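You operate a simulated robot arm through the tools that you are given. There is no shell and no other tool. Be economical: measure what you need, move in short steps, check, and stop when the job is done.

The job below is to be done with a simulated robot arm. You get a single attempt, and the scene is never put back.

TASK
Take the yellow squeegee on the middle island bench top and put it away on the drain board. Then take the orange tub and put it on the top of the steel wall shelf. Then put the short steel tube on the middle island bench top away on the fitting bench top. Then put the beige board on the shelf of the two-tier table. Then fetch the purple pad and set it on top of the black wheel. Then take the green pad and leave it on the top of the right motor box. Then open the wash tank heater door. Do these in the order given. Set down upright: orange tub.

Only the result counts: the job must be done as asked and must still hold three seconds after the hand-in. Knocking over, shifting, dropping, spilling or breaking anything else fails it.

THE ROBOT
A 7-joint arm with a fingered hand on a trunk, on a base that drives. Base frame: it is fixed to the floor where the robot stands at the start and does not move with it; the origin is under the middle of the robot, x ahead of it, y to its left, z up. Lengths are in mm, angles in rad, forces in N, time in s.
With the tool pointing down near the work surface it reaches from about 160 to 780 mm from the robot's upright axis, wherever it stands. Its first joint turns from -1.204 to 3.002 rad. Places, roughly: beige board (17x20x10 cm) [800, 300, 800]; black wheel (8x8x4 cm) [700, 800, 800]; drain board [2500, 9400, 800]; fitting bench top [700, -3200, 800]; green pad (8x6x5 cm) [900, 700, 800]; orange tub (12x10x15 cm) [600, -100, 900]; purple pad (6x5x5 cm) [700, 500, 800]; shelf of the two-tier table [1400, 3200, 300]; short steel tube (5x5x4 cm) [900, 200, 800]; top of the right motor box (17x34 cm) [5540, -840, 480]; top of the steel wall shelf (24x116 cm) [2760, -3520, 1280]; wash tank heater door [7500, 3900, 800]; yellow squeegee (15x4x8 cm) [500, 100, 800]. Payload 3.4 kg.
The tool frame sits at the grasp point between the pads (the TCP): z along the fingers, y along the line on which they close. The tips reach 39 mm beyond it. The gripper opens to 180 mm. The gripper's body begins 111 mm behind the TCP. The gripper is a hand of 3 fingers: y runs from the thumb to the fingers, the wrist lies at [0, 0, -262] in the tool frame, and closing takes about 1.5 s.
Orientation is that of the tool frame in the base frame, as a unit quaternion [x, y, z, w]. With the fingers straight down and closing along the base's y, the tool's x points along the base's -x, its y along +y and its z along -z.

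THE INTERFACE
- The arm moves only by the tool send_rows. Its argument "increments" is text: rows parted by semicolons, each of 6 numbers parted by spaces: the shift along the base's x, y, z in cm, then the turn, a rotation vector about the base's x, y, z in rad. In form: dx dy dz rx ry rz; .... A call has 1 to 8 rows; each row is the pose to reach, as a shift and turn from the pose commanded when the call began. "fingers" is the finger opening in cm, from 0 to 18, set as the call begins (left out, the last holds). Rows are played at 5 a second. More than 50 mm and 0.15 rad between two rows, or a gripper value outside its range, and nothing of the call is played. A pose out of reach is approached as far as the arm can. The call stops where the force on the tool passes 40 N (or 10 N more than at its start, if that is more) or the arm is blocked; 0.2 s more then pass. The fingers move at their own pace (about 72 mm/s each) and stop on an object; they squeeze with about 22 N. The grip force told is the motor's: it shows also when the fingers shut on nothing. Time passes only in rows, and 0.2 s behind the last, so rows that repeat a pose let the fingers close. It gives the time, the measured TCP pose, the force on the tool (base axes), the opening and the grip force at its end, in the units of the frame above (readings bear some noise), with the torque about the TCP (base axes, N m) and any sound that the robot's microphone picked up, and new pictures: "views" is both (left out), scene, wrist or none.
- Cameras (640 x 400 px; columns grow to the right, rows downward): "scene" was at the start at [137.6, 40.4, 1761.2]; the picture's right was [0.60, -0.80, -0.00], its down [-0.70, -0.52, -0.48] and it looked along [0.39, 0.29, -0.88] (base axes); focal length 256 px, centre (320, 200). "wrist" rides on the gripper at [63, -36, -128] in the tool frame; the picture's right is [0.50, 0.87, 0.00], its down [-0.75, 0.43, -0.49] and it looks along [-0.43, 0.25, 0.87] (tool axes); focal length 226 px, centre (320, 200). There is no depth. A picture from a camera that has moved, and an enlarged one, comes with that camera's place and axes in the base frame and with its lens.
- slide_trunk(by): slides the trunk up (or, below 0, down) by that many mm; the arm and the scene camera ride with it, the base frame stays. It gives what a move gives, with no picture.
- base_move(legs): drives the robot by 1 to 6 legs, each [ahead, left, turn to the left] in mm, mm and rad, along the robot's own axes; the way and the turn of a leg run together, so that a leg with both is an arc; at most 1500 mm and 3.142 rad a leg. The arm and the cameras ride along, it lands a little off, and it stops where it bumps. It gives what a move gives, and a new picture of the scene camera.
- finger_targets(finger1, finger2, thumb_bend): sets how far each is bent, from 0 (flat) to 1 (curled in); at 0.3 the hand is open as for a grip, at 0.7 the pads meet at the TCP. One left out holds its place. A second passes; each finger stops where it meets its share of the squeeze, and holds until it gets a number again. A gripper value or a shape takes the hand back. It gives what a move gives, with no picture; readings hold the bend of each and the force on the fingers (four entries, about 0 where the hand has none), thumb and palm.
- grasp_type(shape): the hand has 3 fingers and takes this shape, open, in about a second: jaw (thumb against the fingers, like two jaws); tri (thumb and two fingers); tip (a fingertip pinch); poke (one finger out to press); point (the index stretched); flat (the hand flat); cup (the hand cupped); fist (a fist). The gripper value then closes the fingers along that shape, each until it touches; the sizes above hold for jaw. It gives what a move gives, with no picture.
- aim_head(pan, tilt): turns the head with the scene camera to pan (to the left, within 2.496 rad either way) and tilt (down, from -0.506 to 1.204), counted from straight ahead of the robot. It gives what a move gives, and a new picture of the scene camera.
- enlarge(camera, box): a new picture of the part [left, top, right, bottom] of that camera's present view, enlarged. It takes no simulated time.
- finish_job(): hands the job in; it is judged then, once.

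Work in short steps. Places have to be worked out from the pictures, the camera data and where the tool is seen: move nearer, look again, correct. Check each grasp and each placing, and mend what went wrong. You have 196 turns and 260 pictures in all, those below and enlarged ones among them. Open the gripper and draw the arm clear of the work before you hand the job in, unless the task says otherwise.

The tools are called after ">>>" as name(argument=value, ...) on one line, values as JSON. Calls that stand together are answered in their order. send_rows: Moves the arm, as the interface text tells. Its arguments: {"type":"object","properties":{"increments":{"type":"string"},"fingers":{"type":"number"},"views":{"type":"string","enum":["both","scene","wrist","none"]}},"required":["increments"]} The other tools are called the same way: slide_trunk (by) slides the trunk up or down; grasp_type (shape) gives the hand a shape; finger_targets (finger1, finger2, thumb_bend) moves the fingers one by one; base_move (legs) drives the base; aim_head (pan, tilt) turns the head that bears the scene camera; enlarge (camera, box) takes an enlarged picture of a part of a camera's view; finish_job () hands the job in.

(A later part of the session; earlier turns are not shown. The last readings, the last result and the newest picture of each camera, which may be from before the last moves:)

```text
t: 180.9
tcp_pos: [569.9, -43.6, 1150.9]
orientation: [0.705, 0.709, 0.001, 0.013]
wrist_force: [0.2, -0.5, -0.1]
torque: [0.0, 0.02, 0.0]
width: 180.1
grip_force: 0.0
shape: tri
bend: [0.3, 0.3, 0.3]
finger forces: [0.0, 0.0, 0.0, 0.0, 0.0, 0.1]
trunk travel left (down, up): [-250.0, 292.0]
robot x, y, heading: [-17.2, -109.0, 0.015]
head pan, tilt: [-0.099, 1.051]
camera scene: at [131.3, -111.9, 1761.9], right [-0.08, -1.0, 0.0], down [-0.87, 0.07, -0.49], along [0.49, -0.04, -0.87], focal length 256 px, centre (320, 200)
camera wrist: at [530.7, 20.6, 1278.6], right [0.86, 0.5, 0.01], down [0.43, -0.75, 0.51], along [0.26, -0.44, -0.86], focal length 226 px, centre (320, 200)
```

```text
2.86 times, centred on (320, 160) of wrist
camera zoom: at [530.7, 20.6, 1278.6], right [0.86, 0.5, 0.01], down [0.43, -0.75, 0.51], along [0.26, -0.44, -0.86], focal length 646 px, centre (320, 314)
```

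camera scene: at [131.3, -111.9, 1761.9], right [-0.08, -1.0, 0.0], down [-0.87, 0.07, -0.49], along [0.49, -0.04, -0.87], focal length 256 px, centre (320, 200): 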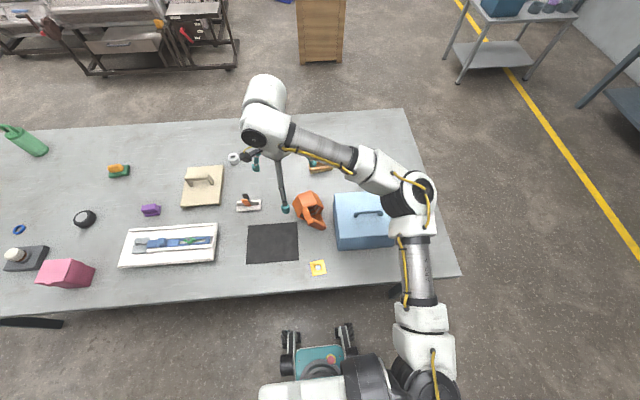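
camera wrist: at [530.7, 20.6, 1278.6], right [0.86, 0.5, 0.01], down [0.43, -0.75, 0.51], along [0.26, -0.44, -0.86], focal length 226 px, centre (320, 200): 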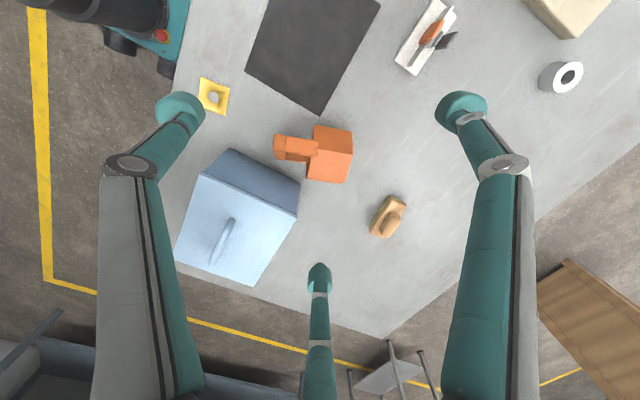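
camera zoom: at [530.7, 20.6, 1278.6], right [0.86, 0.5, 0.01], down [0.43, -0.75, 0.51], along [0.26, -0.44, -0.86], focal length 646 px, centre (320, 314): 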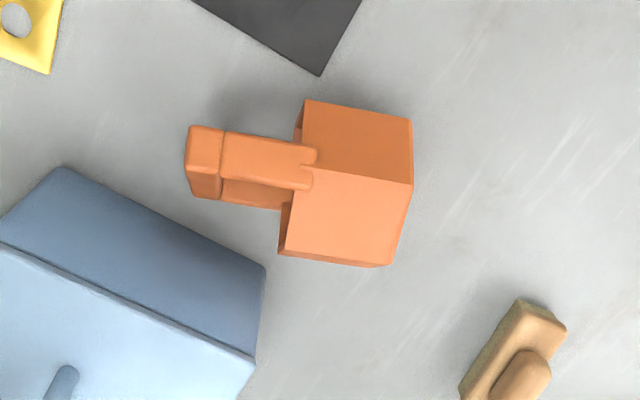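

Triangulated: handle corner top at (530,-106,908), tub axis turned ~21°, handle plane leaning 60°. I'll align the hand with the crossbar (tilted 30°) so the fingers pinch squarely. First yaw.

>>> send_rows(increments="-1 0 0 0 0 0.121; -2 0 -1 0 0 0.242; -3 -1 -2 0 0 0.363", fingers=11, views="none")

>>> send_rows(increments="0 0 -2 -0.122 -0.046 0; -1 0 -4 -0.245 -0.093 0; -1 -1 -7 -0.367 -0.139 0; -1 -2 -10 -0.49 -0.186 0; -1.4 -2.2 -13 -0.49 -0.186 0; -1.4 -2.2 -15.5 -0.49 -0.186 0", views="both")

>>> enlarge(camera="wrist", box=[220, 100, 420, 260])

```text
t: 181.7
tcp_pos: [538.6, -53.3, 1133.2]
orientation: [0.567, 0.824, 0.005, 0.011]
wrist_force: [-0.3, -0.4, 0.3]
torque: [-0.01, 0.01, 0.01]
width: 110.6
grip_force: 0.0
shape: tri
bend: [0.68, 0.68, 0.68]
finger forces: [0.0, 0.0, 0.1, 0.0, 0.0, 0.1]
trunk travel left (down, up): [-250.0, 292.0]
robot x, y, heading: [-18.5, -104.0, 0.014]
head pan, tilt: [-0.099, 1.051]
```

```text
t: 183.1
tcp_pos: [525.6, -76.1, 977.9]
orientation: [0.545, 0.795, -0.143, 0.224]
wrist_force: [-0.5, -0.5, 0.7]
torque: [0.0, -0.03, -0.01]
width: 110.5
grip_force: 0.1
shape: tri
bend: [0.68, 0.68, 0.68]
finger forces: [0.1, 0.1, 0.1, 0.0, 0.0, 0.0]
trunk travel left (down, up): [-250.0, 292.0]
robot x, y, heading: [-21.2, -102.5, 0.014]
head pan, tilt: [-0.099, 1.051]
camera scene: at [132.2, -111.4, 1761.7], right [-0.08, -1.0, 0.0], down [-0.87, 0.07, -0.49], along [0.49, -0.04, -0.87], focal length 256 px, centre (320, 200)
camera wrist: at [447.4, 21.2, 1055.4], right [0.65, 0.72, -0.24], down [0.54, -0.21, 0.82], along [0.53, -0.66, -0.52], focal length 226 px, centre (320, 200)
```

scene: 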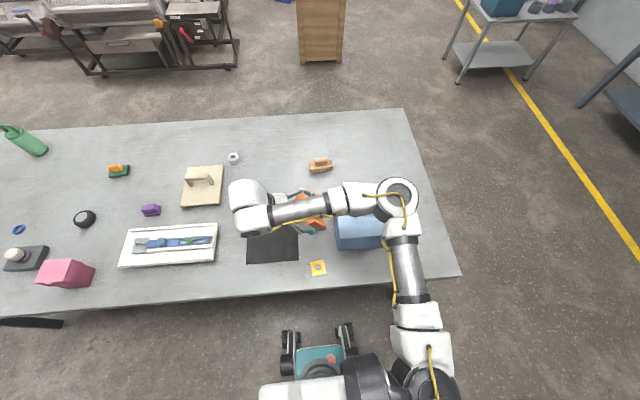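
wrist: 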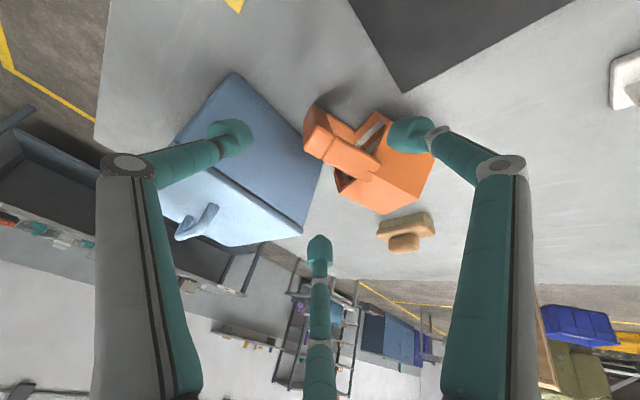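

```text
2.50 times, centred on (320, 180) of wrist
camera zoom: at [447.4, 21.2, 1055.4], right [0.65, 0.72, -0.24], down [0.54, -0.21, 0.82], along [0.53, -0.66, -0.52], focal length 565 px, centre (320, 250)
```

zoom: 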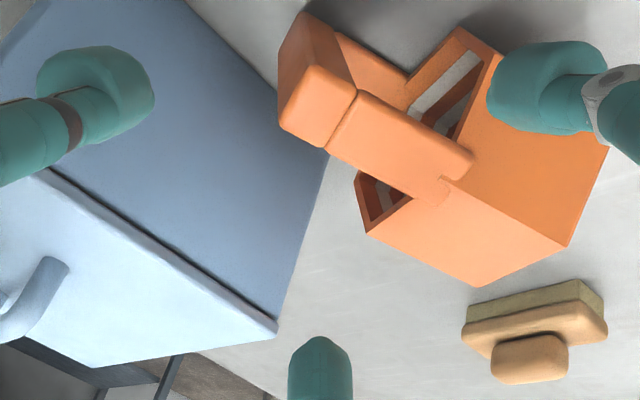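

Hand axis is nicely aligned with the crossbar. I advance along it onto the corner.

>>> send_rows(increments="0.4 -0.9 -2.5 0 0 0; 0.8 -1.8 -5 0 0 0; 1.2 -2.8 -7 0 0 0; 1.35 -3.2 -7.9 0 0 0", views="wrist")

```text
t: 184.1
tcp_pos: [538.6, -108.1, 899.1]
orientation: [0.544, 0.796, -0.143, 0.224]
wrist_force: [0.4, 0.6, -0.2]
torque: [0.01, 0.02, 0.01]
width: 110.5
grip_force: 0.0
shape: tri
bend: [0.68, 0.68, 0.68]
finger forces: [0.0, 0.0, 0.0, 0.0, 0.0, 0.0]
trunk travel left (down, up): [-250.0, 292.0]
robot x, y, heading: [-20.7, -102.5, 0.015]
head pan, tilt: [-0.099, 1.051]
camera wrist: at [460.0, -10.6, 976.6], right [0.65, 0.72, -0.24], down [0.54, -0.21, 0.82], along [0.54, -0.66, -0.52], focal length 226 px, centre (320, 200)
```

wrist: 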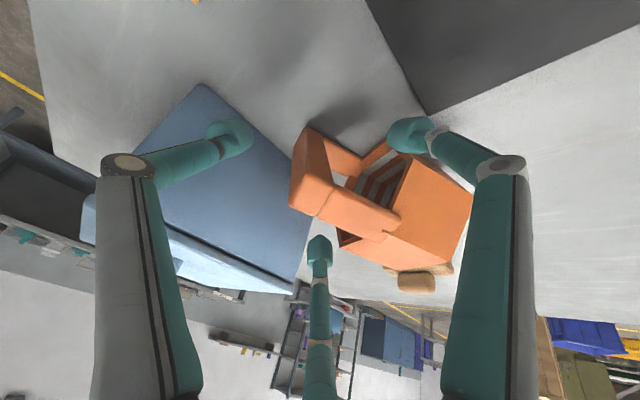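

Advance 6 mm more and close.

>>> send_rows(increments="0.1 -0.28 -0.52 0 0 0; 0.1 -0.28 -0.52 0 0 0; 0.1 -0.28 -0.52 0 0 0; 0.1 -0.28 -0.52 0 0 0; 0.1 -0.28 -0.52 0 0 0; 0.1 -0.28 -0.52 0 0 0; 0.1 -0.28 -0.52 0 0 0; 0.1 -0.28 -0.52 0 0 0", fingers=0, views="wrist")

```text
t: 185.9
tcp_pos: [540.7, -112.0, 892.7]
orientation: [0.545, 0.795, -0.144, 0.224]
wrist_force: [-0.7, -0.4, -0.2]
torque: [0.0, 0.11, -0.01]
width: 20.0
grip_force: 22.3
shape: tri
bend: [0.73, 0.72, 0.73]
finger forces: [19.8, 17.6, 0.0, 0.0, 23.6, 0.0]
trunk travel left (down, up): [-250.0, 292.0]
robot x, y, heading: [-20.3, -102.9, 0.02]
head pan, tilt: [-0.099, 1.051]
camera wrist: at [461.5, -13.4, 970.9], right [0.65, 0.72, -0.24], down [0.54, -0.21, 0.82], along [0.53, -0.66, -0.53], focal length 226 px, centre (320, 200)
```

wrist: 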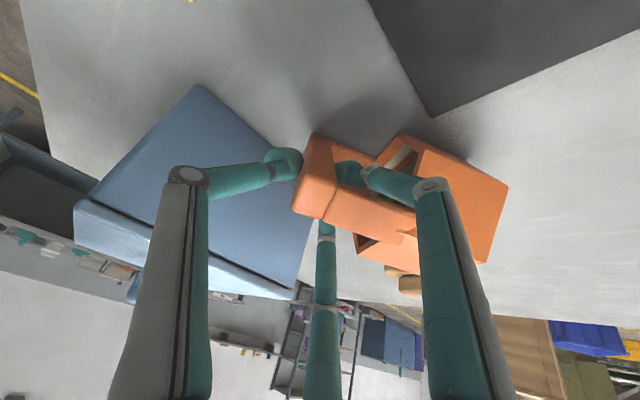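

Gripped by all three fingers. Lift slowly.

>>> send_rows(increments="0 0 0.5 0 0 0; 0 0 1 0 0 0; 0 0 1.5 0 0 0; 0 0 2 0 0 0; 0 0 2.5 0 0 0; 0 0 3 0 0 0; 0 0 3.5 0 0 0; 0 0 4 0 0 0", views="both")

```text
t: 187.7
tcp_pos: [540.0, -109.2, 933.0]
orientation: [0.544, 0.796, -0.143, 0.224]
wrist_force: [-0.3, -0.4, -1.4]
torque: [-0.04, 0.09, -0.01]
width: 20.1
grip_force: 21.8
shape: tri
bend: [0.73, 0.72, 0.73]
finger forces: [20.3, 17.9, 0.1, 0.0, 23.6, 0.0]
trunk travel left (down, up): [-250.0, 292.0]
robot x, y, heading: [-25.9, -102.8, 0.016]
head pan, tilt: [-0.099, 1.051]
camera scene: at [131.9, -111.5, 1761.8], right [-0.08, -1.0, 0.0], down [-0.87, 0.07, -0.49], along [0.49, -0.04, -0.87], focal length 256 px, centre (320, 200)
camera wrist: at [461.5, -12.6, 1010.6], right [0.65, 0.72, -0.24], down [0.54, -0.21, 0.82], along [0.53, -0.66, -0.53], focal length 226 px, centre (320, 200)
```

scene: 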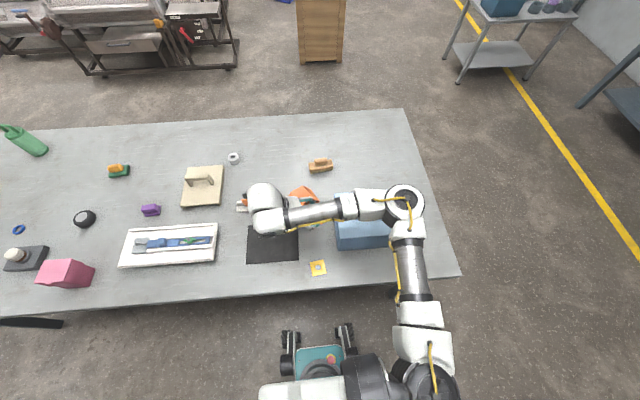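
wrist: 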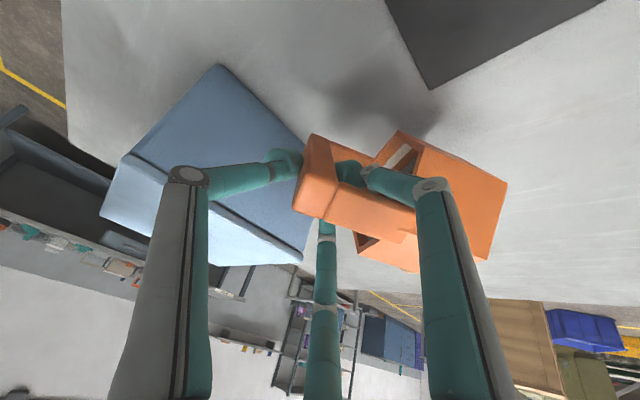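

Held firmly and it is light (~1.4 N). I raise it and tip the hand so the tub's bottom swings downward.

>>> send_rows(increments="0 0 2 0 0 0; 0 0 4 0 0 0; 0 0 7 0 0 0; 0 0 10 0 0 0", views="none")

>>> send_rows(increments="0 0 0 -0.046 0.1216 0; 0 0 0 -0.092 0.243 0; 0 0 0 -0.138 0.365 0; 0 0 0 -0.184 0.486 0; 0 0 0 -0.23 0.608 0; 0 0 0 -0.276 0.73 0; 0 0 0 -0.322 0.851 0; 0 0 0 -0.368 0.973 0", views="both")

```text
t: 188.7
tcp_pos: [541.3, -109.1, 1034.6]
orientation: [0.544, 0.796, -0.143, 0.224]
wrist_force: [-0.4, 0.8, -1.4]
torque: [-0.03, 0.1, 0.06]
width: 19.9
grip_force: 22.2
shape: tri
bend: [0.73, 0.72, 0.73]
finger forces: [21.0, 18.4, 0.0, 0.0, 23.8, 0.0]
trunk travel left (down, up): [-250.0, 292.0]
robot x, y, heading: [-19.7, -105.9, 0.014]
head pan, tilt: [-0.099, 1.051]
```

```text
t: 190.5
tcp_pos: [471.9, -139.5, 1002.4]
orientation: [0.365, 0.776, -0.509, -0.072]
wrist_force: [0.4, 0.0, -2.0]
torque: [0.03, 0.02, -0.01]
width: 19.5
grip_force: 22.2
shape: tri
bend: [0.73, 0.72, 0.73]
finger forces: [22.5, 19.8, 0.0, 0.0, 23.1, 0.0]
out of reach, approached as far as the arm can: row 6, 7, 8
trunk travel left (down, up): [-250.0, 292.0]
robot x, y, heading: [-20.2, -106.3, 0.015]
head pan, tilt: [-0.099, 1.051]
camera scene: at [131.6, -112.3, 1761.8], right [-0.08, -1.0, 0.0], down [-0.87, 0.07, -0.49], along [0.49, -0.04, -0.87], focal length 256 px, centre (320, 200)
camera wrist: at [470.1, -12.9, 1078.6], right [0.06, 0.51, -0.86], down [1.0, -0.02, 0.06], along [0.01, -0.86, -0.51], focal length 226 px, centre (320, 200)
```

scene: 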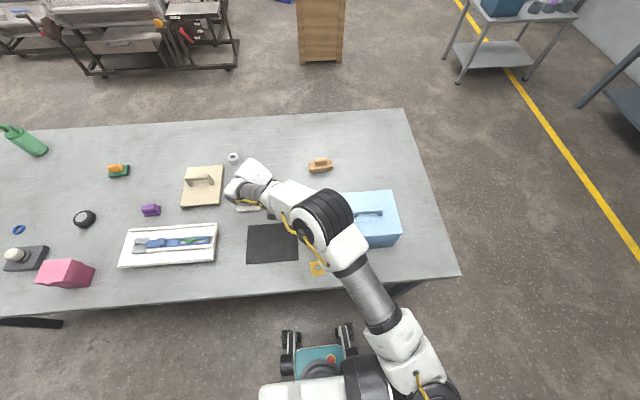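
wrist: 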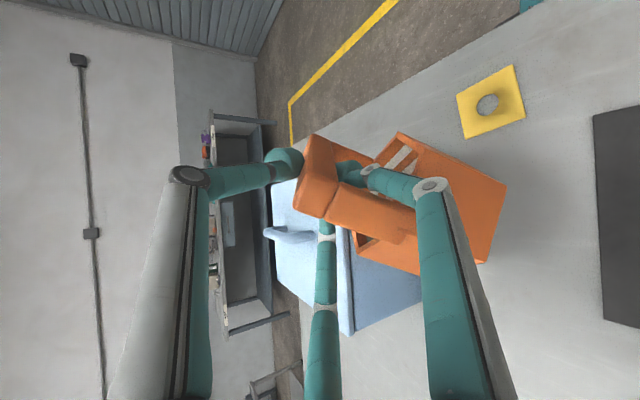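

Tub is now ~32° from upright. I move it away from the blue box and yaw the hand left (pointing toward −y) to reach a free spot near (650,-60).

>>> send_rows(increments="0 4 1 0 0 0; 1 7 1 0 0 0.14; 3 8 1 0 0 0.28; 6 8 1 0 0 0.42; 9 8 1 0 0 0.56; 12 8 1 0 0 0.7", views="both")

```text
t: 191.9
tcp_pos: [588.7, -82.1, 1008.8]
orientation: [0.078, 0.85, -0.511, 0.104]
wrist_force: [0.7, -0.8, -0.4]
torque: [-0.01, 0.0, 0.03]
width: 19.4
grip_force: 22.1
shape: tri
bend: [0.73, 0.72, 0.73]
finger forces: [23.3, 0.0, 0.0, 0.0, 23.1, 0.0]
out of reach, approached as far as the arm can: row 1, 2, 3, 4, 5, 6
trunk travel left (down, up): [-250.0, 292.0]
robot x, y, heading: [-21.9, -105.5, 0.015]
head pan, tilt: [-0.099, 1.051]
camera scene: at [133.1, -108.4, 1761.6], right [-0.08, -1.0, 0.0], down [-0.87, 0.07, -0.49], along [0.49, -0.04, -0.87], focal length 256 px, centre (320, 200)
camera wrist: at [507.8, 15.2, 1082.4], right [-0.28, 0.42, -0.87], down [0.79, 0.62, 0.05], along [0.55, -0.67, -0.5], focal length 226 px, centre (320, 200)
```

scene: 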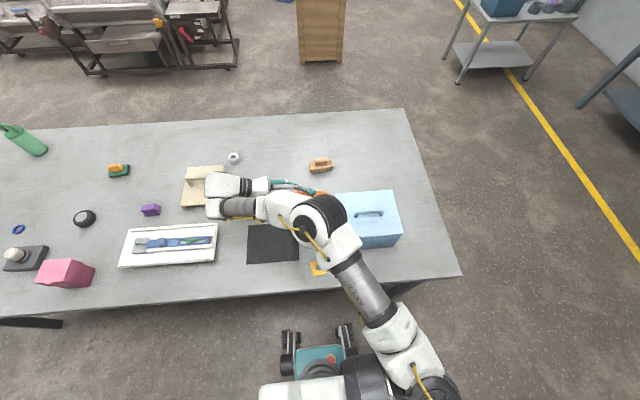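
wrist: 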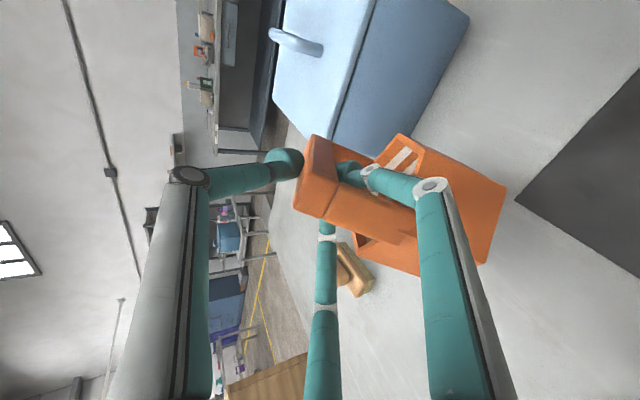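

Now I continue tipping so the tub axis becomes vertical (hand becomes horizontal pointing −y), still high above the bench.

>>> send_rows(increments="0 0 0 -0.122 0.063 0; 0 0 0 -0.245 0.125 0; 0 0 0 -0.367 0.188 0; 0 0 0 -0.489 0.25 0", views="both")

```text
t: 192.7
tcp_pos: [572.1, -157.6, 1008.9]
orientation: [0.015, 0.77, -0.635, 0.059]
wrist_force: [1.7, 13.1, -3.2]
torque: [1.05, -0.15, 0.24]
width: 19.4
grip_force: 22.1
shape: tri
bend: [0.74, 0.73, 0.71]
finger forces: [33.7, 41.6, 0.0, 0.0, 25.9, 0.1]
out of reach, approached as far as the arm can: row 1, 2, 3
trunk travel left (down, up): [-250.0, 292.0]
robot x, y, heading: [-21.3, -103.1, 0.017]
head pan, tilt: [-0.099, 1.051]
stopped in row 3: the force on the tool passed its limit at 49 N (the readings are from after the stop); the commanded pose is now the measured one
camera scene: at [132.0, -93.5, 1761.7], right [-0.08, -1.0, 0.01], down [-0.87, 0.07, -0.49], along [0.49, -0.05, -0.87], focal length 256 px, centre (320, 200)
camera wrist: at [496.1, -41.7, 1062.4], right [-0.41, 0.14, -0.9], down [0.76, 0.61, -0.25], along [0.51, -0.78, -0.36], focal length 226 px, centre (320, 200)
```

scene: 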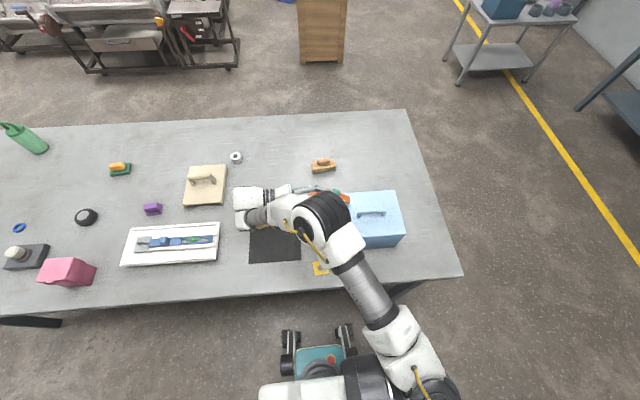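
wrist: 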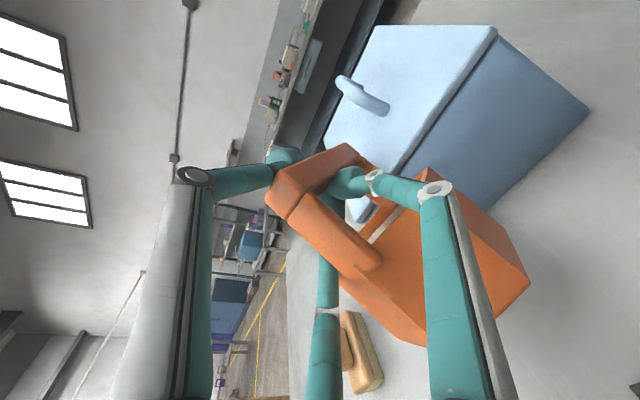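

The arm drifted to −y and the tub touched the blue box. Back away toward +y and upward immediately.

>>> send_rows(increments="0 1.5 0.5 0 0 0; 0 3 1 0 0 0; 0 5 2 0 0 0; 0 7 3 0 0 0; 0 9 3 0 0 0", views="both")

>>> enlarge(camera="scene", box=[240, 140, 440, 280])

```text
t: 193.9
tcp_pos: [564.3, -160.4, 1027.1]
orientation: [0.016, 0.771, -0.634, 0.059]
wrist_force: [0.6, 7.5, -4.3]
torque: [0.69, -0.02, 0.13]
width: 19.3
grip_force: 21.6
shape: tri
bend: [0.74, 0.73, 0.71]
finger forces: [31.8, 1.6, 0.0, 0.1, 23.2, 0.0]
out of reach, approached as far as the arm can: row 1, 2, 3, 4, 5
trunk travel left (down, up): [-250.0, 292.0]
robot x, y, heading: [-24.7, -103.5, 0.02]
head pan, tilt: [-0.099, 1.051]
camera scene: at [132.9, -104.5, 1761.7], right [-0.08, -1.0, 0.0], down [-0.87, 0.07, -0.49], along [0.49, -0.04, -0.87], focal length 256 px, centre (320, 200)
camera wrist: at [489.4, -45.3, 1080.7], right [-0.41, 0.14, -0.9], down [0.76, 0.61, -0.25], along [0.51, -0.78, -0.36], focal length 226 px, centre (320, 200)
```

scene: 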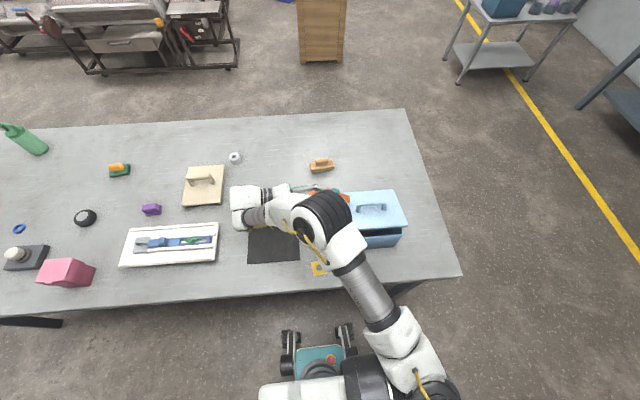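
wrist: 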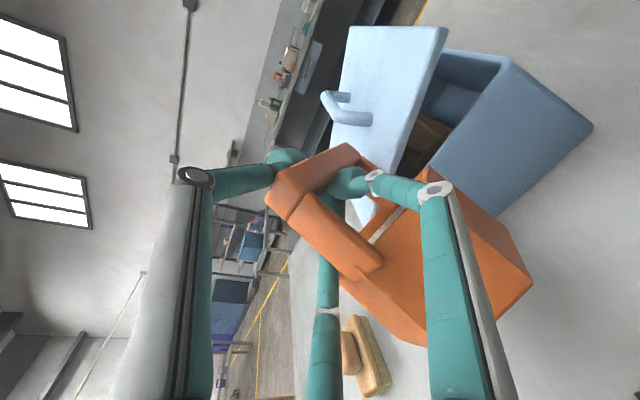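

```text
2.86 times, centred on (340, 210) of scene
camera zoom: at [132.9, -104.5, 1761.7], right [-0.08, -1.0, 0.0], down [-0.87, 0.07, -0.49], along [0.49, -0.04, -0.87], focal length 733 px, centre (263, 171)
```

zoom: 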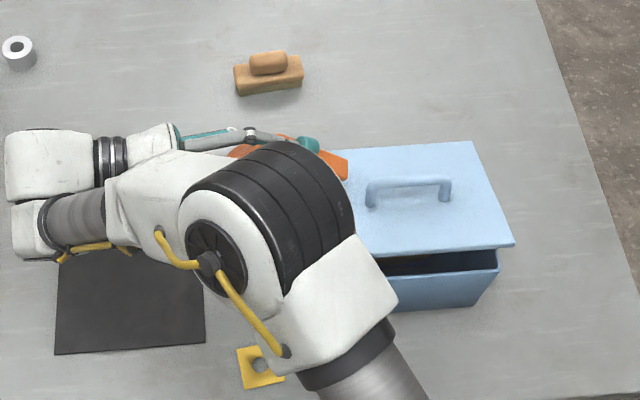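

The tub has caught under the box's lid and raised it. I lower back the same amount to close it, then reverse the tipping so the tub swings away to +y.

>>> send_rows(increments="0.2 0 -0.6 0 0 0; 0.5 0 -1.2 0 0 0; 0.8 0 -1.8 0 0 0; 0.8 0 -2.1 0 0 0", views="wrist")

```text
t: 194.9
tcp_pos: [571.4, -157.0, 1010.5]
orientation: [0.016, 0.769, -0.636, 0.061]
wrist_force: [-3.3, 25.0, 19.2]
torque: [1.04, 0.23, -0.08]
width: 21.7
grip_force: 22.1
shape: tri
bend: [0.74, 0.73, 0.71]
finger forces: [48.6, 38.8, 0.1, 0.0, 29.4, 0.0]
trunk travel left (down, up): [-250.0, 292.0]
robot x, y, heading: [-21.8, -105.6, 0.019]
head pan, tilt: [-0.099, 1.051]
camera wrist: at [496.6, -42.1, 1063.9], right [-0.41, 0.14, -0.9], down [0.76, 0.61, -0.25], along [0.51, -0.78, -0.35], focal length 226 px, centre (320, 200)
```

wrist: 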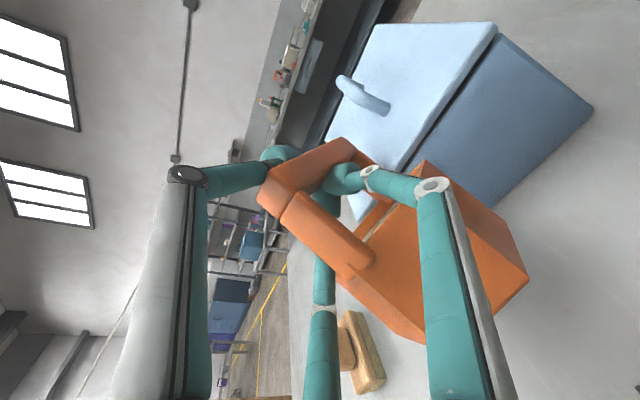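

Lid is shut again. Now untip by ~0.3 rad while moving +y.

>>> send_rows(increments="0.2 1.5 0 0.05 -0.025 0; 0.5 3 0 0.12 -0.06 0; 1 5 0 0.2 -0.1 0; 1.5 7.5 0 0.3 -0.15 0; 1.5 9 0 0.35 -0.18 0", views="both")

>>> enlarge(camera="scene", box=[240, 140, 440, 280])

```text
t: 196.1
tcp_pos: [588.2, -75.9, 1009.8]
orientation: [0.085, 0.861, -0.486, 0.123]
wrist_force: [0.2, 0.5, -1.7]
torque: [-0.03, 0.03, 0.01]
width: 19.0
grip_force: 21.9
shape: tri
bend: [0.73, 0.72, 0.72]
finger forces: [0.1, 0.0, 0.0, 0.0, 21.9, 0.1]
trunk travel left (down, up): [-250.0, 292.0]
robot x, y, heading: [-24.3, -108.4, 0.015]
head pan, tilt: [-0.099, 1.051]
camera scene: at [132.0, -112.0, 1761.8], right [-0.08, -1.0, 0.0], down [-0.87, 0.07, -0.49], along [0.49, -0.04, -0.87], focal length 256 px, centre (320, 200)
camera wrist: at [502.8, 16.6, 1085.9], right [-0.25, 0.46, -0.85], down [0.77, 0.63, 0.11], along [0.59, -0.63, -0.51], focal length 226 px, centre (320, 200)
```

scene: 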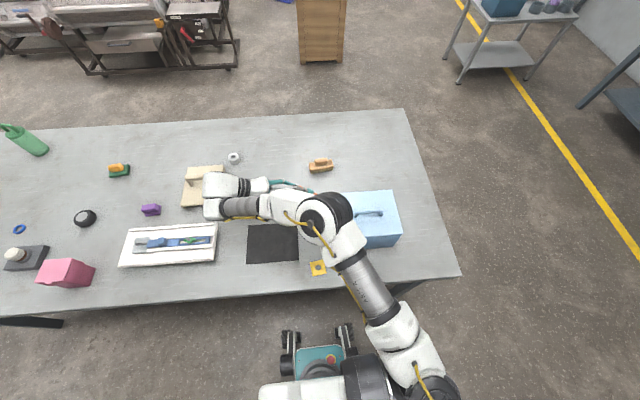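
wrist: 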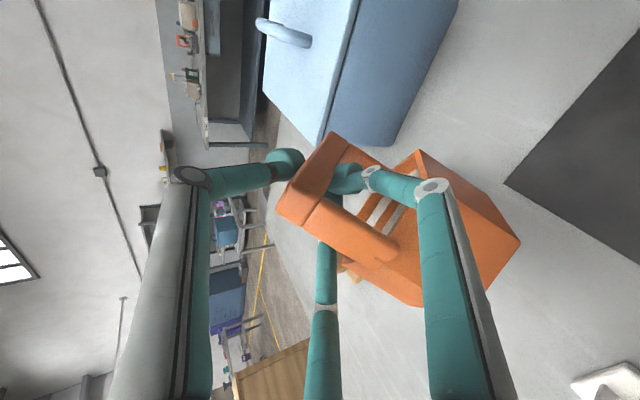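

```text
2.86 times, centred on (340, 210) of scene
camera zoom: at [132.0, -112.0, 1761.8], right [-0.08, -1.0, 0.0], down [-0.87, 0.07, -0.49], along [0.49, -0.04, -0.87], focal length 733 px, centre (263, 171)
```

zoom: 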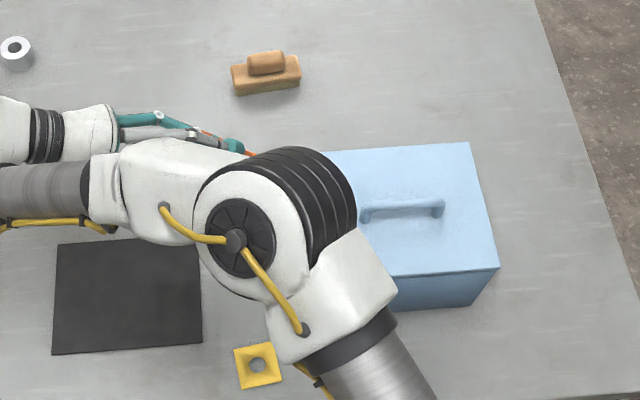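

Box closed again and looks in place. I raise the tub a little and shift the base forward and left so tipping ends over free bench.

>>> send_rows(increments="0 0 1 0 0 0; 0 0 2.5 0 0 0; 0 0 4 0 0 0", views="none")

>>> base_move(legs=[[60, 110, 0]])

```text
t: 196.9
tcp_pos: [589.4, -74.5, 1049.4]
orientation: [0.084, 0.861, -0.487, 0.123]
wrist_force: [0.5, 0.2, -1.9]
torque: [-0.03, 0.0, 0.03]
width: 18.8
grip_force: 22.4
shape: tri
bend: [0.73, 0.72, 0.72]
finger forces: [0.1, 0.1, 0.0, 0.0, 21.9, 0.0]
trunk travel left (down, up): [-250.0, 292.0]
robot x, y, heading: [-20.5, -107.0, 0.016]
head pan, tilt: [-0.099, 1.051]
```

```text
t: 198.2
tcp_pos: [647.2, 15.4, 1049.5]
orientation: [0.085, 0.865, -0.479, 0.121]
wrist_force: [0.1, -1.3, -0.9]
torque: [0.05, 0.09, -0.05]
width: 19.0
grip_force: 21.9
shape: tri
bend: [0.73, 0.72, 0.72]
finger forces: [0.0, 0.1, 0.0, 0.1, 22.1, 0.0]
trunk travel left (down, up): [-250.0, 292.0]
robot x, y, heading: [38.6, 6.6, 0.02]
head pan, tilt: [-0.099, 1.051]
camera scene: at [192.0, -42.4, 1760.8], right [-0.08, -1.0, -0.02], down [-0.87, 0.08, -0.49], along [0.49, -0.02, -0.87], focal length 256 px, centre (320, 200)
```

scene: 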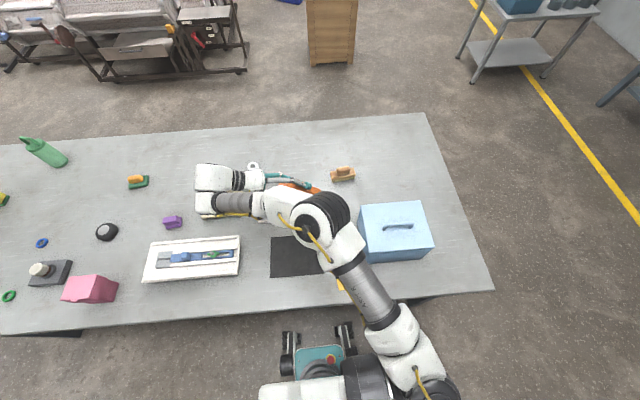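

Now tip further toward upright in small turns.

>>> send_rows(increments="0 0 0 -0.097 0.079 0; 0 0 0 -0.194 0.158 0; 0 0 0 -0.291 0.237 0; 0 0 0 -0.388 0.315 0", views="both")

>>> enlarge(camera="scene", box=[220, 130, 440, 290])

```text
t: 199.2
tcp_pos: [629.6, -46.1, 1048.2]
orientation: [-0.026, 0.757, -0.653, 0.009]
wrist_force: [-0.4, 1.0, -2.0]
torque: [-0.03, -0.05, 0.02]
width: 18.9
grip_force: 21.9
shape: tri
bend: [0.73, 0.72, 0.72]
finger forces: [0.0, 0.0, 0.0, 0.0, 22.1, 0.0]
out of reach, approached as far as the arm can: row 1, 2, 3, 4
trunk travel left (down, up): [-250.0, 292.0]
robot x, y, heading: [37.5, 7.0, 0.026]
head pan, tilt: [-0.099, 1.051]
camera scene: at [190.5, 21.1, 1761.6], right [-0.08, -1.0, 0.01], down [-0.87, 0.07, -0.49], along [0.49, -0.05, -0.87], focal length 256 px, centre (320, 200)
camera wrist: at [562.0, 72.2, 1104.8], right [-0.52, 0.1, -0.85], down [0.72, 0.59, -0.37], along [0.46, -0.8, -0.38], focal length 226 px, centre (320, 200)
```

scene: 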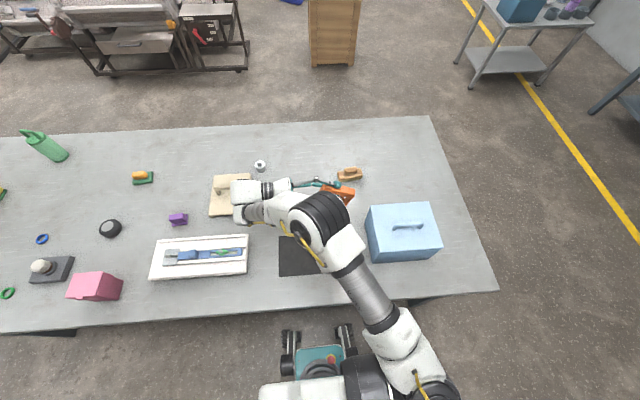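
wrist: 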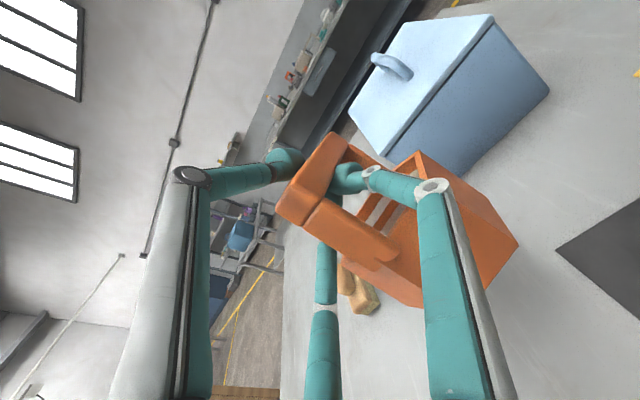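

```text
2.50 times, centred on (330, 210) of scene
camera zoom: at [190.5, 21.1, 1761.6], right [-0.08, -1.0, 0.01], down [-0.87, 0.07, -0.49], along [0.49, -0.05, -0.87], focal length 641 px, centre (295, 175)
```

zoom: 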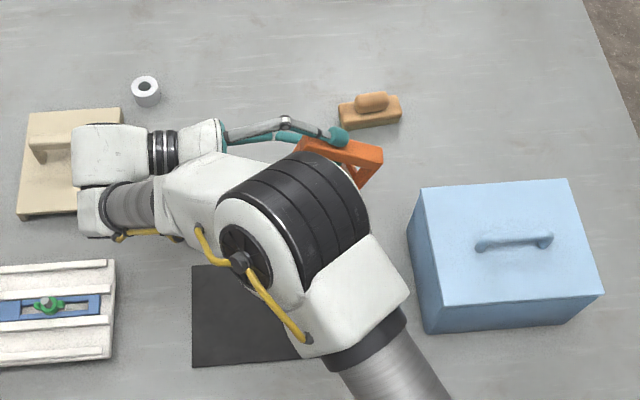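

Tub axis is now only ~10° off vertical, over free bench near (648,-75). I lower it.

>>> send_rows(increments="0 0 -2 0 0 0; 0 0 -4 0 0 0; 0 0 -6 0 0 0; 0 0 -7.5 0 0 0", views="both")

>>> enlarge(camera="scene", box=[260, 140, 420, 260])

```text
t: 200.2
tcp_pos: [615.3, -56.3, 977.0]
orientation: [-0.022, 0.759, -0.651, 0.007]
wrist_force: [-1.1, 0.3, -2.4]
torque: [-0.02, -0.02, 0.05]
width: 18.8
grip_force: 21.6
shape: tri
bend: [0.73, 0.72, 0.72]
finger forces: [0.0, 0.1, 0.0, 0.0, 22.2, 0.1]
out of reach, approached as far as the arm can: row 1, 2, 3, 4
trunk travel left (down, up): [-250.0, 292.0]
robot x, y, heading: [35.9, 7.0, 0.015]
head pan, tilt: [-0.099, 1.051]
camera scene: at [190.2, 27.2, 1761.6], right [-0.08, -1.0, 0.01], down [-0.87, 0.06, -0.49], along [0.49, -0.05, -0.87], focal length 256 px, centre (320, 200)
camera wrist: at [549.0, 61.8, 1033.0], right [-0.52, 0.11, -0.85], down [0.72, 0.58, -0.37], along [0.45, -0.8, -0.38], focal length 226 px, centre (320, 200)
```

scene: 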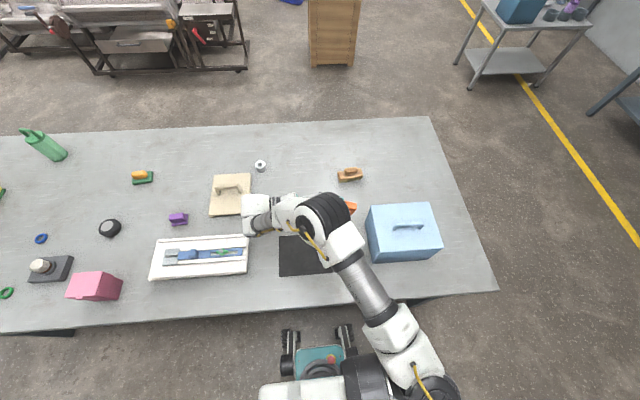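
wrist: 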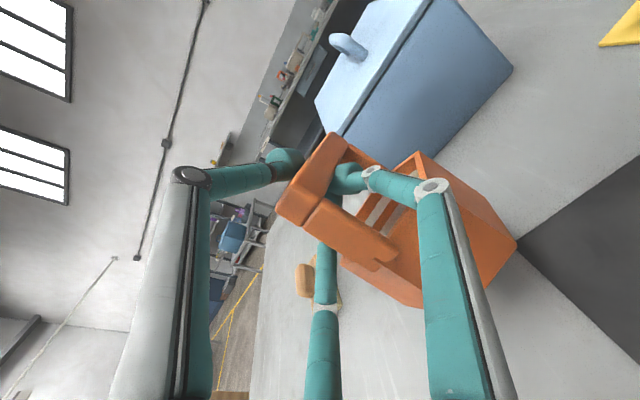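

```text
3.33 times, centred on (340, 200) of scene
camera zoom: at [190.2, 27.2, 1761.6], right [-0.08, -1.0, 0.01], down [-0.87, 0.06, -0.49], along [0.49, -0.05, -0.87], focal length 855 px, centre (253, 200)
```

zoom: 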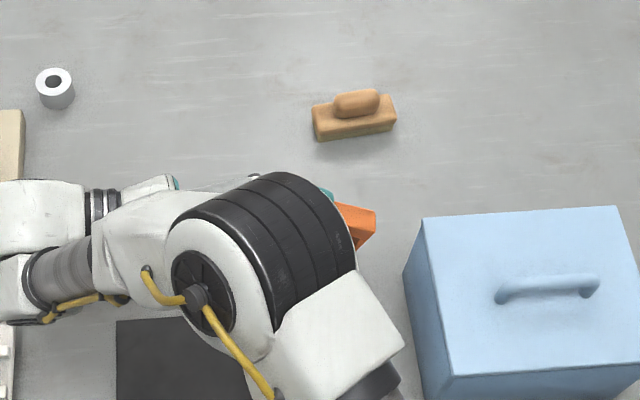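

Slightly near the mat corner; I nudge the base forward 25 mm, then finish lowering.

>>> base_move(legs=[[28, 0, 0]])

>>> send_rows(increments="0.3 0.2 -0.7 0 0 0; 0.6 0.4 -1.4 0 0 0; 0.8 0.6 -2.1 0 0 0; 1 0.6 -2.8 0 0 0; 1.2 0.6 -3.5 0 0 0; 1.2 0.6 -4 0 0 0", views="wrist")

```text
t: 201.0
tcp_pos: [644.0, -59.8, 975.4]
orientation: [-0.023, 0.76, -0.65, 0.005]
wrist_force: [0.0, 0.8, -2.7]
torque: [-0.03, -0.03, 0.0]
width: 18.9
grip_force: 22.3
shape: tri
bend: [0.73, 0.72, 0.72]
finger forces: [0.0, 0.1, 0.0, 0.0, 22.0, 0.0]
trunk travel left (down, up): [-250.0, 292.0]
robot x, y, heading: [68.9, 5.4, 0.015]
head pan, tilt: [-0.099, 1.051]
camera scene: at [218.7, 20.7, 1761.6], right [-0.08, -1.0, 0.01], down [-0.87, 0.07, -0.49], along [0.49, -0.05, -0.87], focal length 256 px, centre (320, 200)
```

scene: 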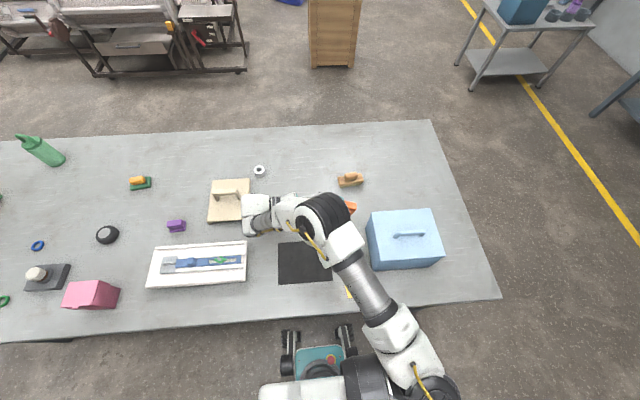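

```text
t: 202.4
tcp_pos: [646.3, -59.1, 938.7]
orientation: [-0.023, 0.763, -0.646, 0.011]
wrist_force: [0.6, 0.0, 6.3]
torque: [-0.52, -0.03, 0.02]
width: 19.1
grip_force: 22.6
shape: tri
bend: [0.73, 0.72, 0.72]
finger forces: [0.0, 0.0, 0.0, 0.0, 27.0, 0.0]
out of reach, approached as far as the arm can: row 4, 5, 6
trunk travel left (down, up): [-250.0, 292.0]
robot x, y, heading: [61.8, 5.4, 0.019]
head pan, tilt: [-0.099, 1.051]
camera wrist: at [579.3, 58.1, 998.0], right [-0.52, 0.12, -0.85], down [0.72, 0.59, -0.36], along [0.46, -0.8, -0.39], focal length 226 px, centre (320, 200)
```

wrist: 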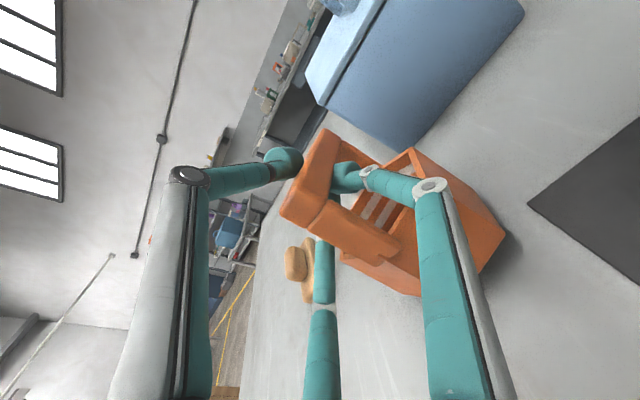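

Tub's base touches the bench. Open the fingers moderately to let it stand.

>>> send_rows(increments="0 0 0 0 0 0; 0 0 0 0 0 0; 0 0 0 0 0 0; 0 0 0 0 0 0", fingers=8, views="both")

```text
t: 203.4
tcp_pos: [647.4, -62.9, 938.4]
orientation: [-0.023, 0.764, -0.644, 0.009]
wrist_force: [-0.1, 0.3, 0.2]
torque: [-0.02, 0.01, -0.01]
width: 79.2
grip_force: 0.1
shape: tri
bend: [0.71, 0.71, 0.73]
finger forces: [0.0, 0.1, 0.0, 0.0, 0.1, 0.0]
trunk travel left (down, up): [-250.0, 292.0]
robot x, y, heading: [62.4, 6.7, 0.016]
head pan, tilt: [-0.099, 1.051]
camera scene: at [217.0, 8.7, 1761.8], right [-0.08, -1.0, 0.0], down [-0.87, 0.07, -0.49], along [0.49, -0.04, -0.87], focal length 256 px, centre (320, 200)
camera wrist: at [580.0, 53.1, 997.5], right [-0.52, 0.12, -0.85], down [0.72, 0.59, -0.36], along [0.46, -0.79, -0.4], focal length 226 px, centre (320, 200)
```

scene: 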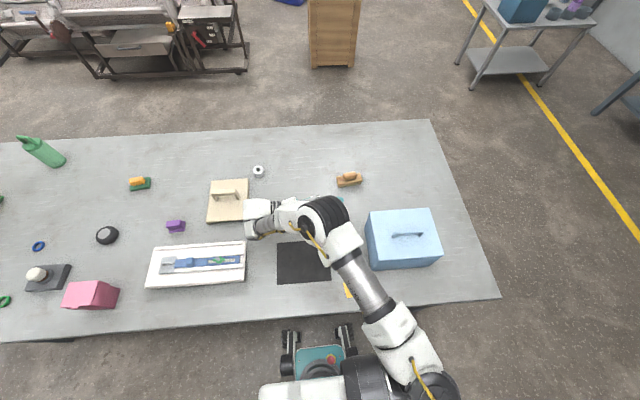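
wrist: 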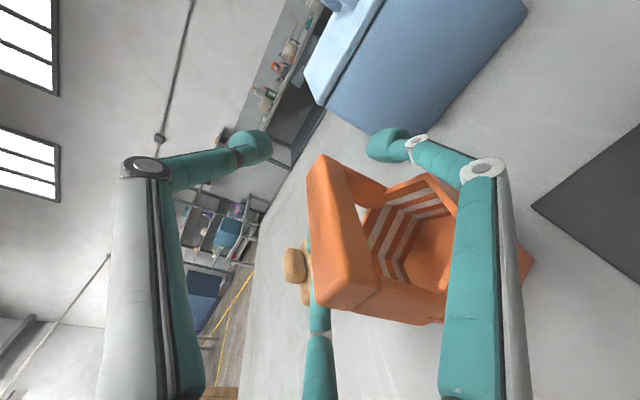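

The tub is standing upright. I retreat along +y slowly.

>>> send_rows(increments="0 1 0.2 0 0 0; 0 2 0.4 0 0 0; 0 3 0.6 0 0 0; 0 4.5 1 0 0 0; 0 6 1.4 0 0 0; 0 8 2 0 0 0", views="both")

```text
t: 204.8
tcp_pos: [642.2, -63.4, 952.6]
orientation: [-0.021, 0.764, -0.645, 0.008]
wrist_force: [-0.3, -0.5, -0.4]
torque: [0.02, 0.0, 0.02]
width: 79.4
grip_force: 0.1
shape: tri
bend: [0.71, 0.71, 0.73]
finger forces: [0.1, 0.1, 0.0, 0.0, 0.0, 0.0]
out of reach, approached as far as the arm can: row 1, 2, 3, 4, 5, 6
trunk travel left (down, up): [-250.0, 292.0]
robot x, y, heading: [67.4, 1.8, 0.018]
head pan, tilt: [-0.099, 1.051]
camera scene: at [217.1, 2.1, 1761.8], right [-0.08, -1.0, 0.0], down [-0.87, 0.07, -0.49], along [0.49, -0.04, -0.87], focal length 256 px, centre (320, 200)
camera wrist: at [575.1, 53.4, 1010.7], right [-0.52, 0.12, -0.85], down [0.72, 0.59, -0.36], along [0.45, -0.8, -0.4], focal length 226 px, centre (320, 200)
```

scene: 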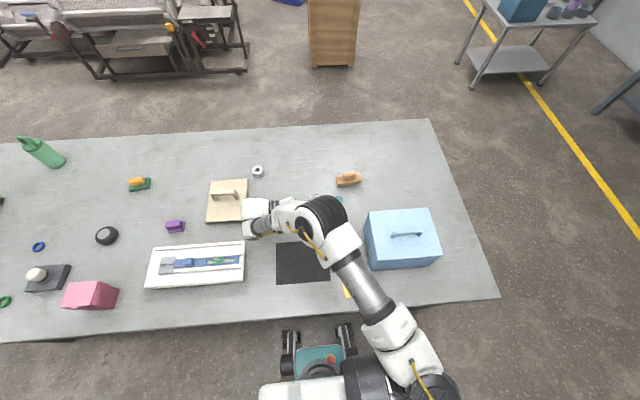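
wrist: 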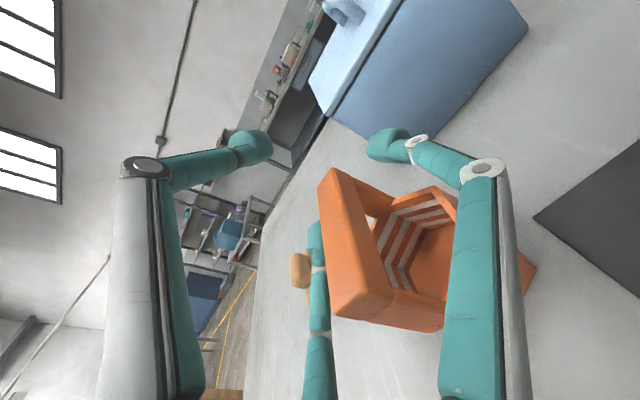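

+y is out of the arm's reach here; both fingers are clear to the sides, so I raise the hand instead and untip it.

>>> send_rows(increments="0 0 1.5 0 0 0; 0 0 3 0 0 0; 0 0 5 0 0 0; 0 0 7 0 0 0; 0 0 9 0 0 0; 0 0 12 0 0 0", views="wrist")

```text
t: 206.2
tcp_pos: [642.5, -66.3, 1073.4]
orientation: [-0.021, 0.763, -0.646, 0.007]
wrist_force: [-0.4, 0.2, -0.1]
torque: [0.01, -0.01, 0.01]
width: 79.5
grip_force: 0.0
shape: tri
bend: [0.71, 0.71, 0.73]
finger forces: [0.1, 0.1, 0.0, 0.1, 0.0, 0.0]
trunk travel left (down, up): [-250.0, 292.0]
robot x, y, heading: [60.8, 5.6, 0.019]
head pan, tilt: [-0.099, 1.051]
camera wrist: at [576.4, 50.3, 1131.8], right [-0.52, 0.12, -0.85], down [0.72, 0.59, -0.36], along [0.45, -0.8, -0.39], focal length 226 px, centre (320, 200)
```

wrist: 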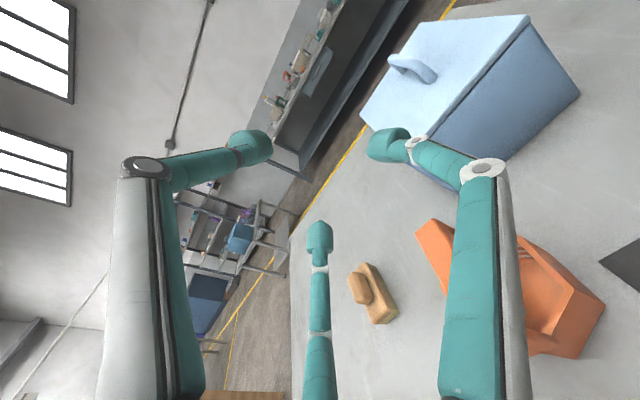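

Untip the hand to point down again while backing off left.

>>> send_rows(increments="0 0 1 0.13 0 0; -1 1 2 0.26 0 0; -2 2 3 0.39 0 0; -3 3 4 0.52 0 0; -4 4 5 0.65 0 0; -6 6 6 0.78 0 0; -8 8 6 0.91 0 0; -10 10 6 1.04 0 0", fingers=18, views="none")

>>> send_rows(increments="0 0 0 0.13 0 0; 0 0 0 0.26 0 0; 0 0 0 0.38 0 0; 0 0 0 0.38 0 0", views="both")

>>> enlarge(camera="scene", box=[260, 140, 460, 280])

```text
t: 208.0
tcp_pos: [542.6, 33.2, 1130.1]
orientation: [-0.014, 0.983, -0.181, 0.017]
wrist_force: [-0.3, 0.4, 0.5]
torque: [-0.01, 0.04, -0.01]
width: 179.6
grip_force: 0.0
shape: tri
bend: [0.3, 0.3, 0.3]
finger forces: [0.0, 0.0, 0.0, 0.0, 0.0, 0.1]
trunk travel left (down, up): [-250.0, 292.0]
robot x, y, heading: [63.9, 4.7, 0.015]
head pan, tilt: [-0.099, 1.051]
```

```text
t: 209.0
tcp_pos: [542.3, 35.2, 1130.8]
orientation: [-0.012, 1.0, 0.006, 0.019]
wrist_force: [-0.1, -0.2, 0.0]
torque: [-0.05, -0.02, 0.01]
width: 179.7
grip_force: 0.1
shape: tri
bend: [0.3, 0.3, 0.3]
finger forces: [0.0, 0.0, 0.1, 0.0, 0.1, 0.0]
trunk travel left (down, up): [-250.0, 292.0]
robot x, y, heading: [64.5, 5.3, 0.023]
head pan, tilt: [-0.099, 1.051]
camera scene: at [216.3, -0.9, 1761.9], right [-0.08, -1.0, 0.0], down [-0.87, 0.07, -0.49], along [0.49, -0.04, -0.87], focal length 256 px, centre (320, 200)
camera wrist: at [476.1, -4.4, 1256.7], right [-0.52, 0.85, -0.01], down [0.72, 0.44, 0.53], along [0.45, 0.27, -0.85], focal length 226 px, centre (320, 200)
```

scene: 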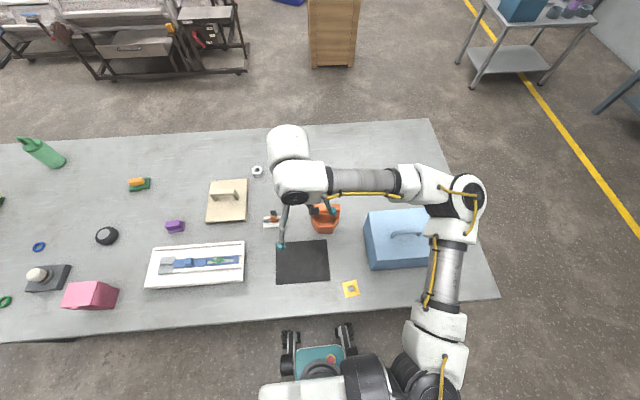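
wrist: 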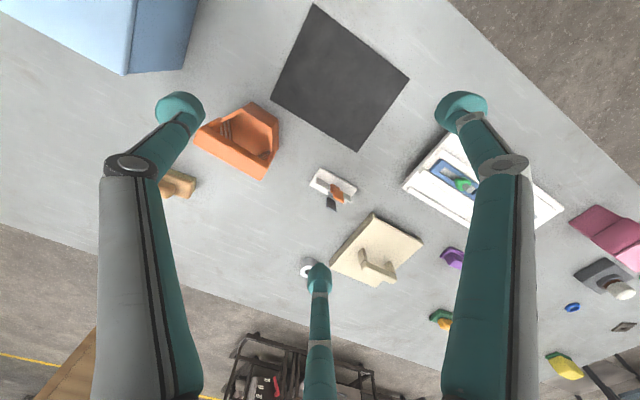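

```text
2.86 times, centred on (360, 210) of scene
camera zoom: at [216.3, -0.9, 1761.9], right [-0.08, -1.0, 0.0], down [-0.87, 0.07, -0.49], along [0.49, -0.04, -0.87], focal length 733 px, centre (206, 171)
```

zoom: 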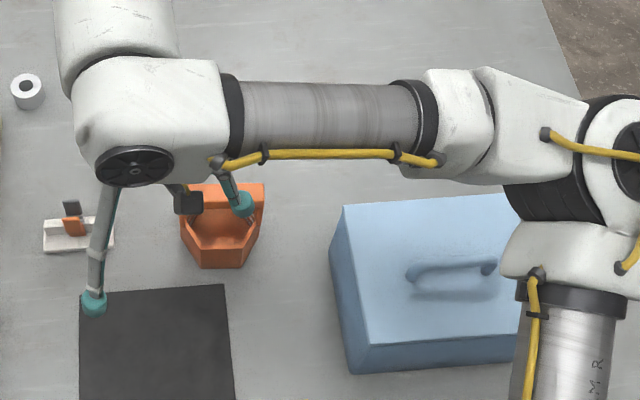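

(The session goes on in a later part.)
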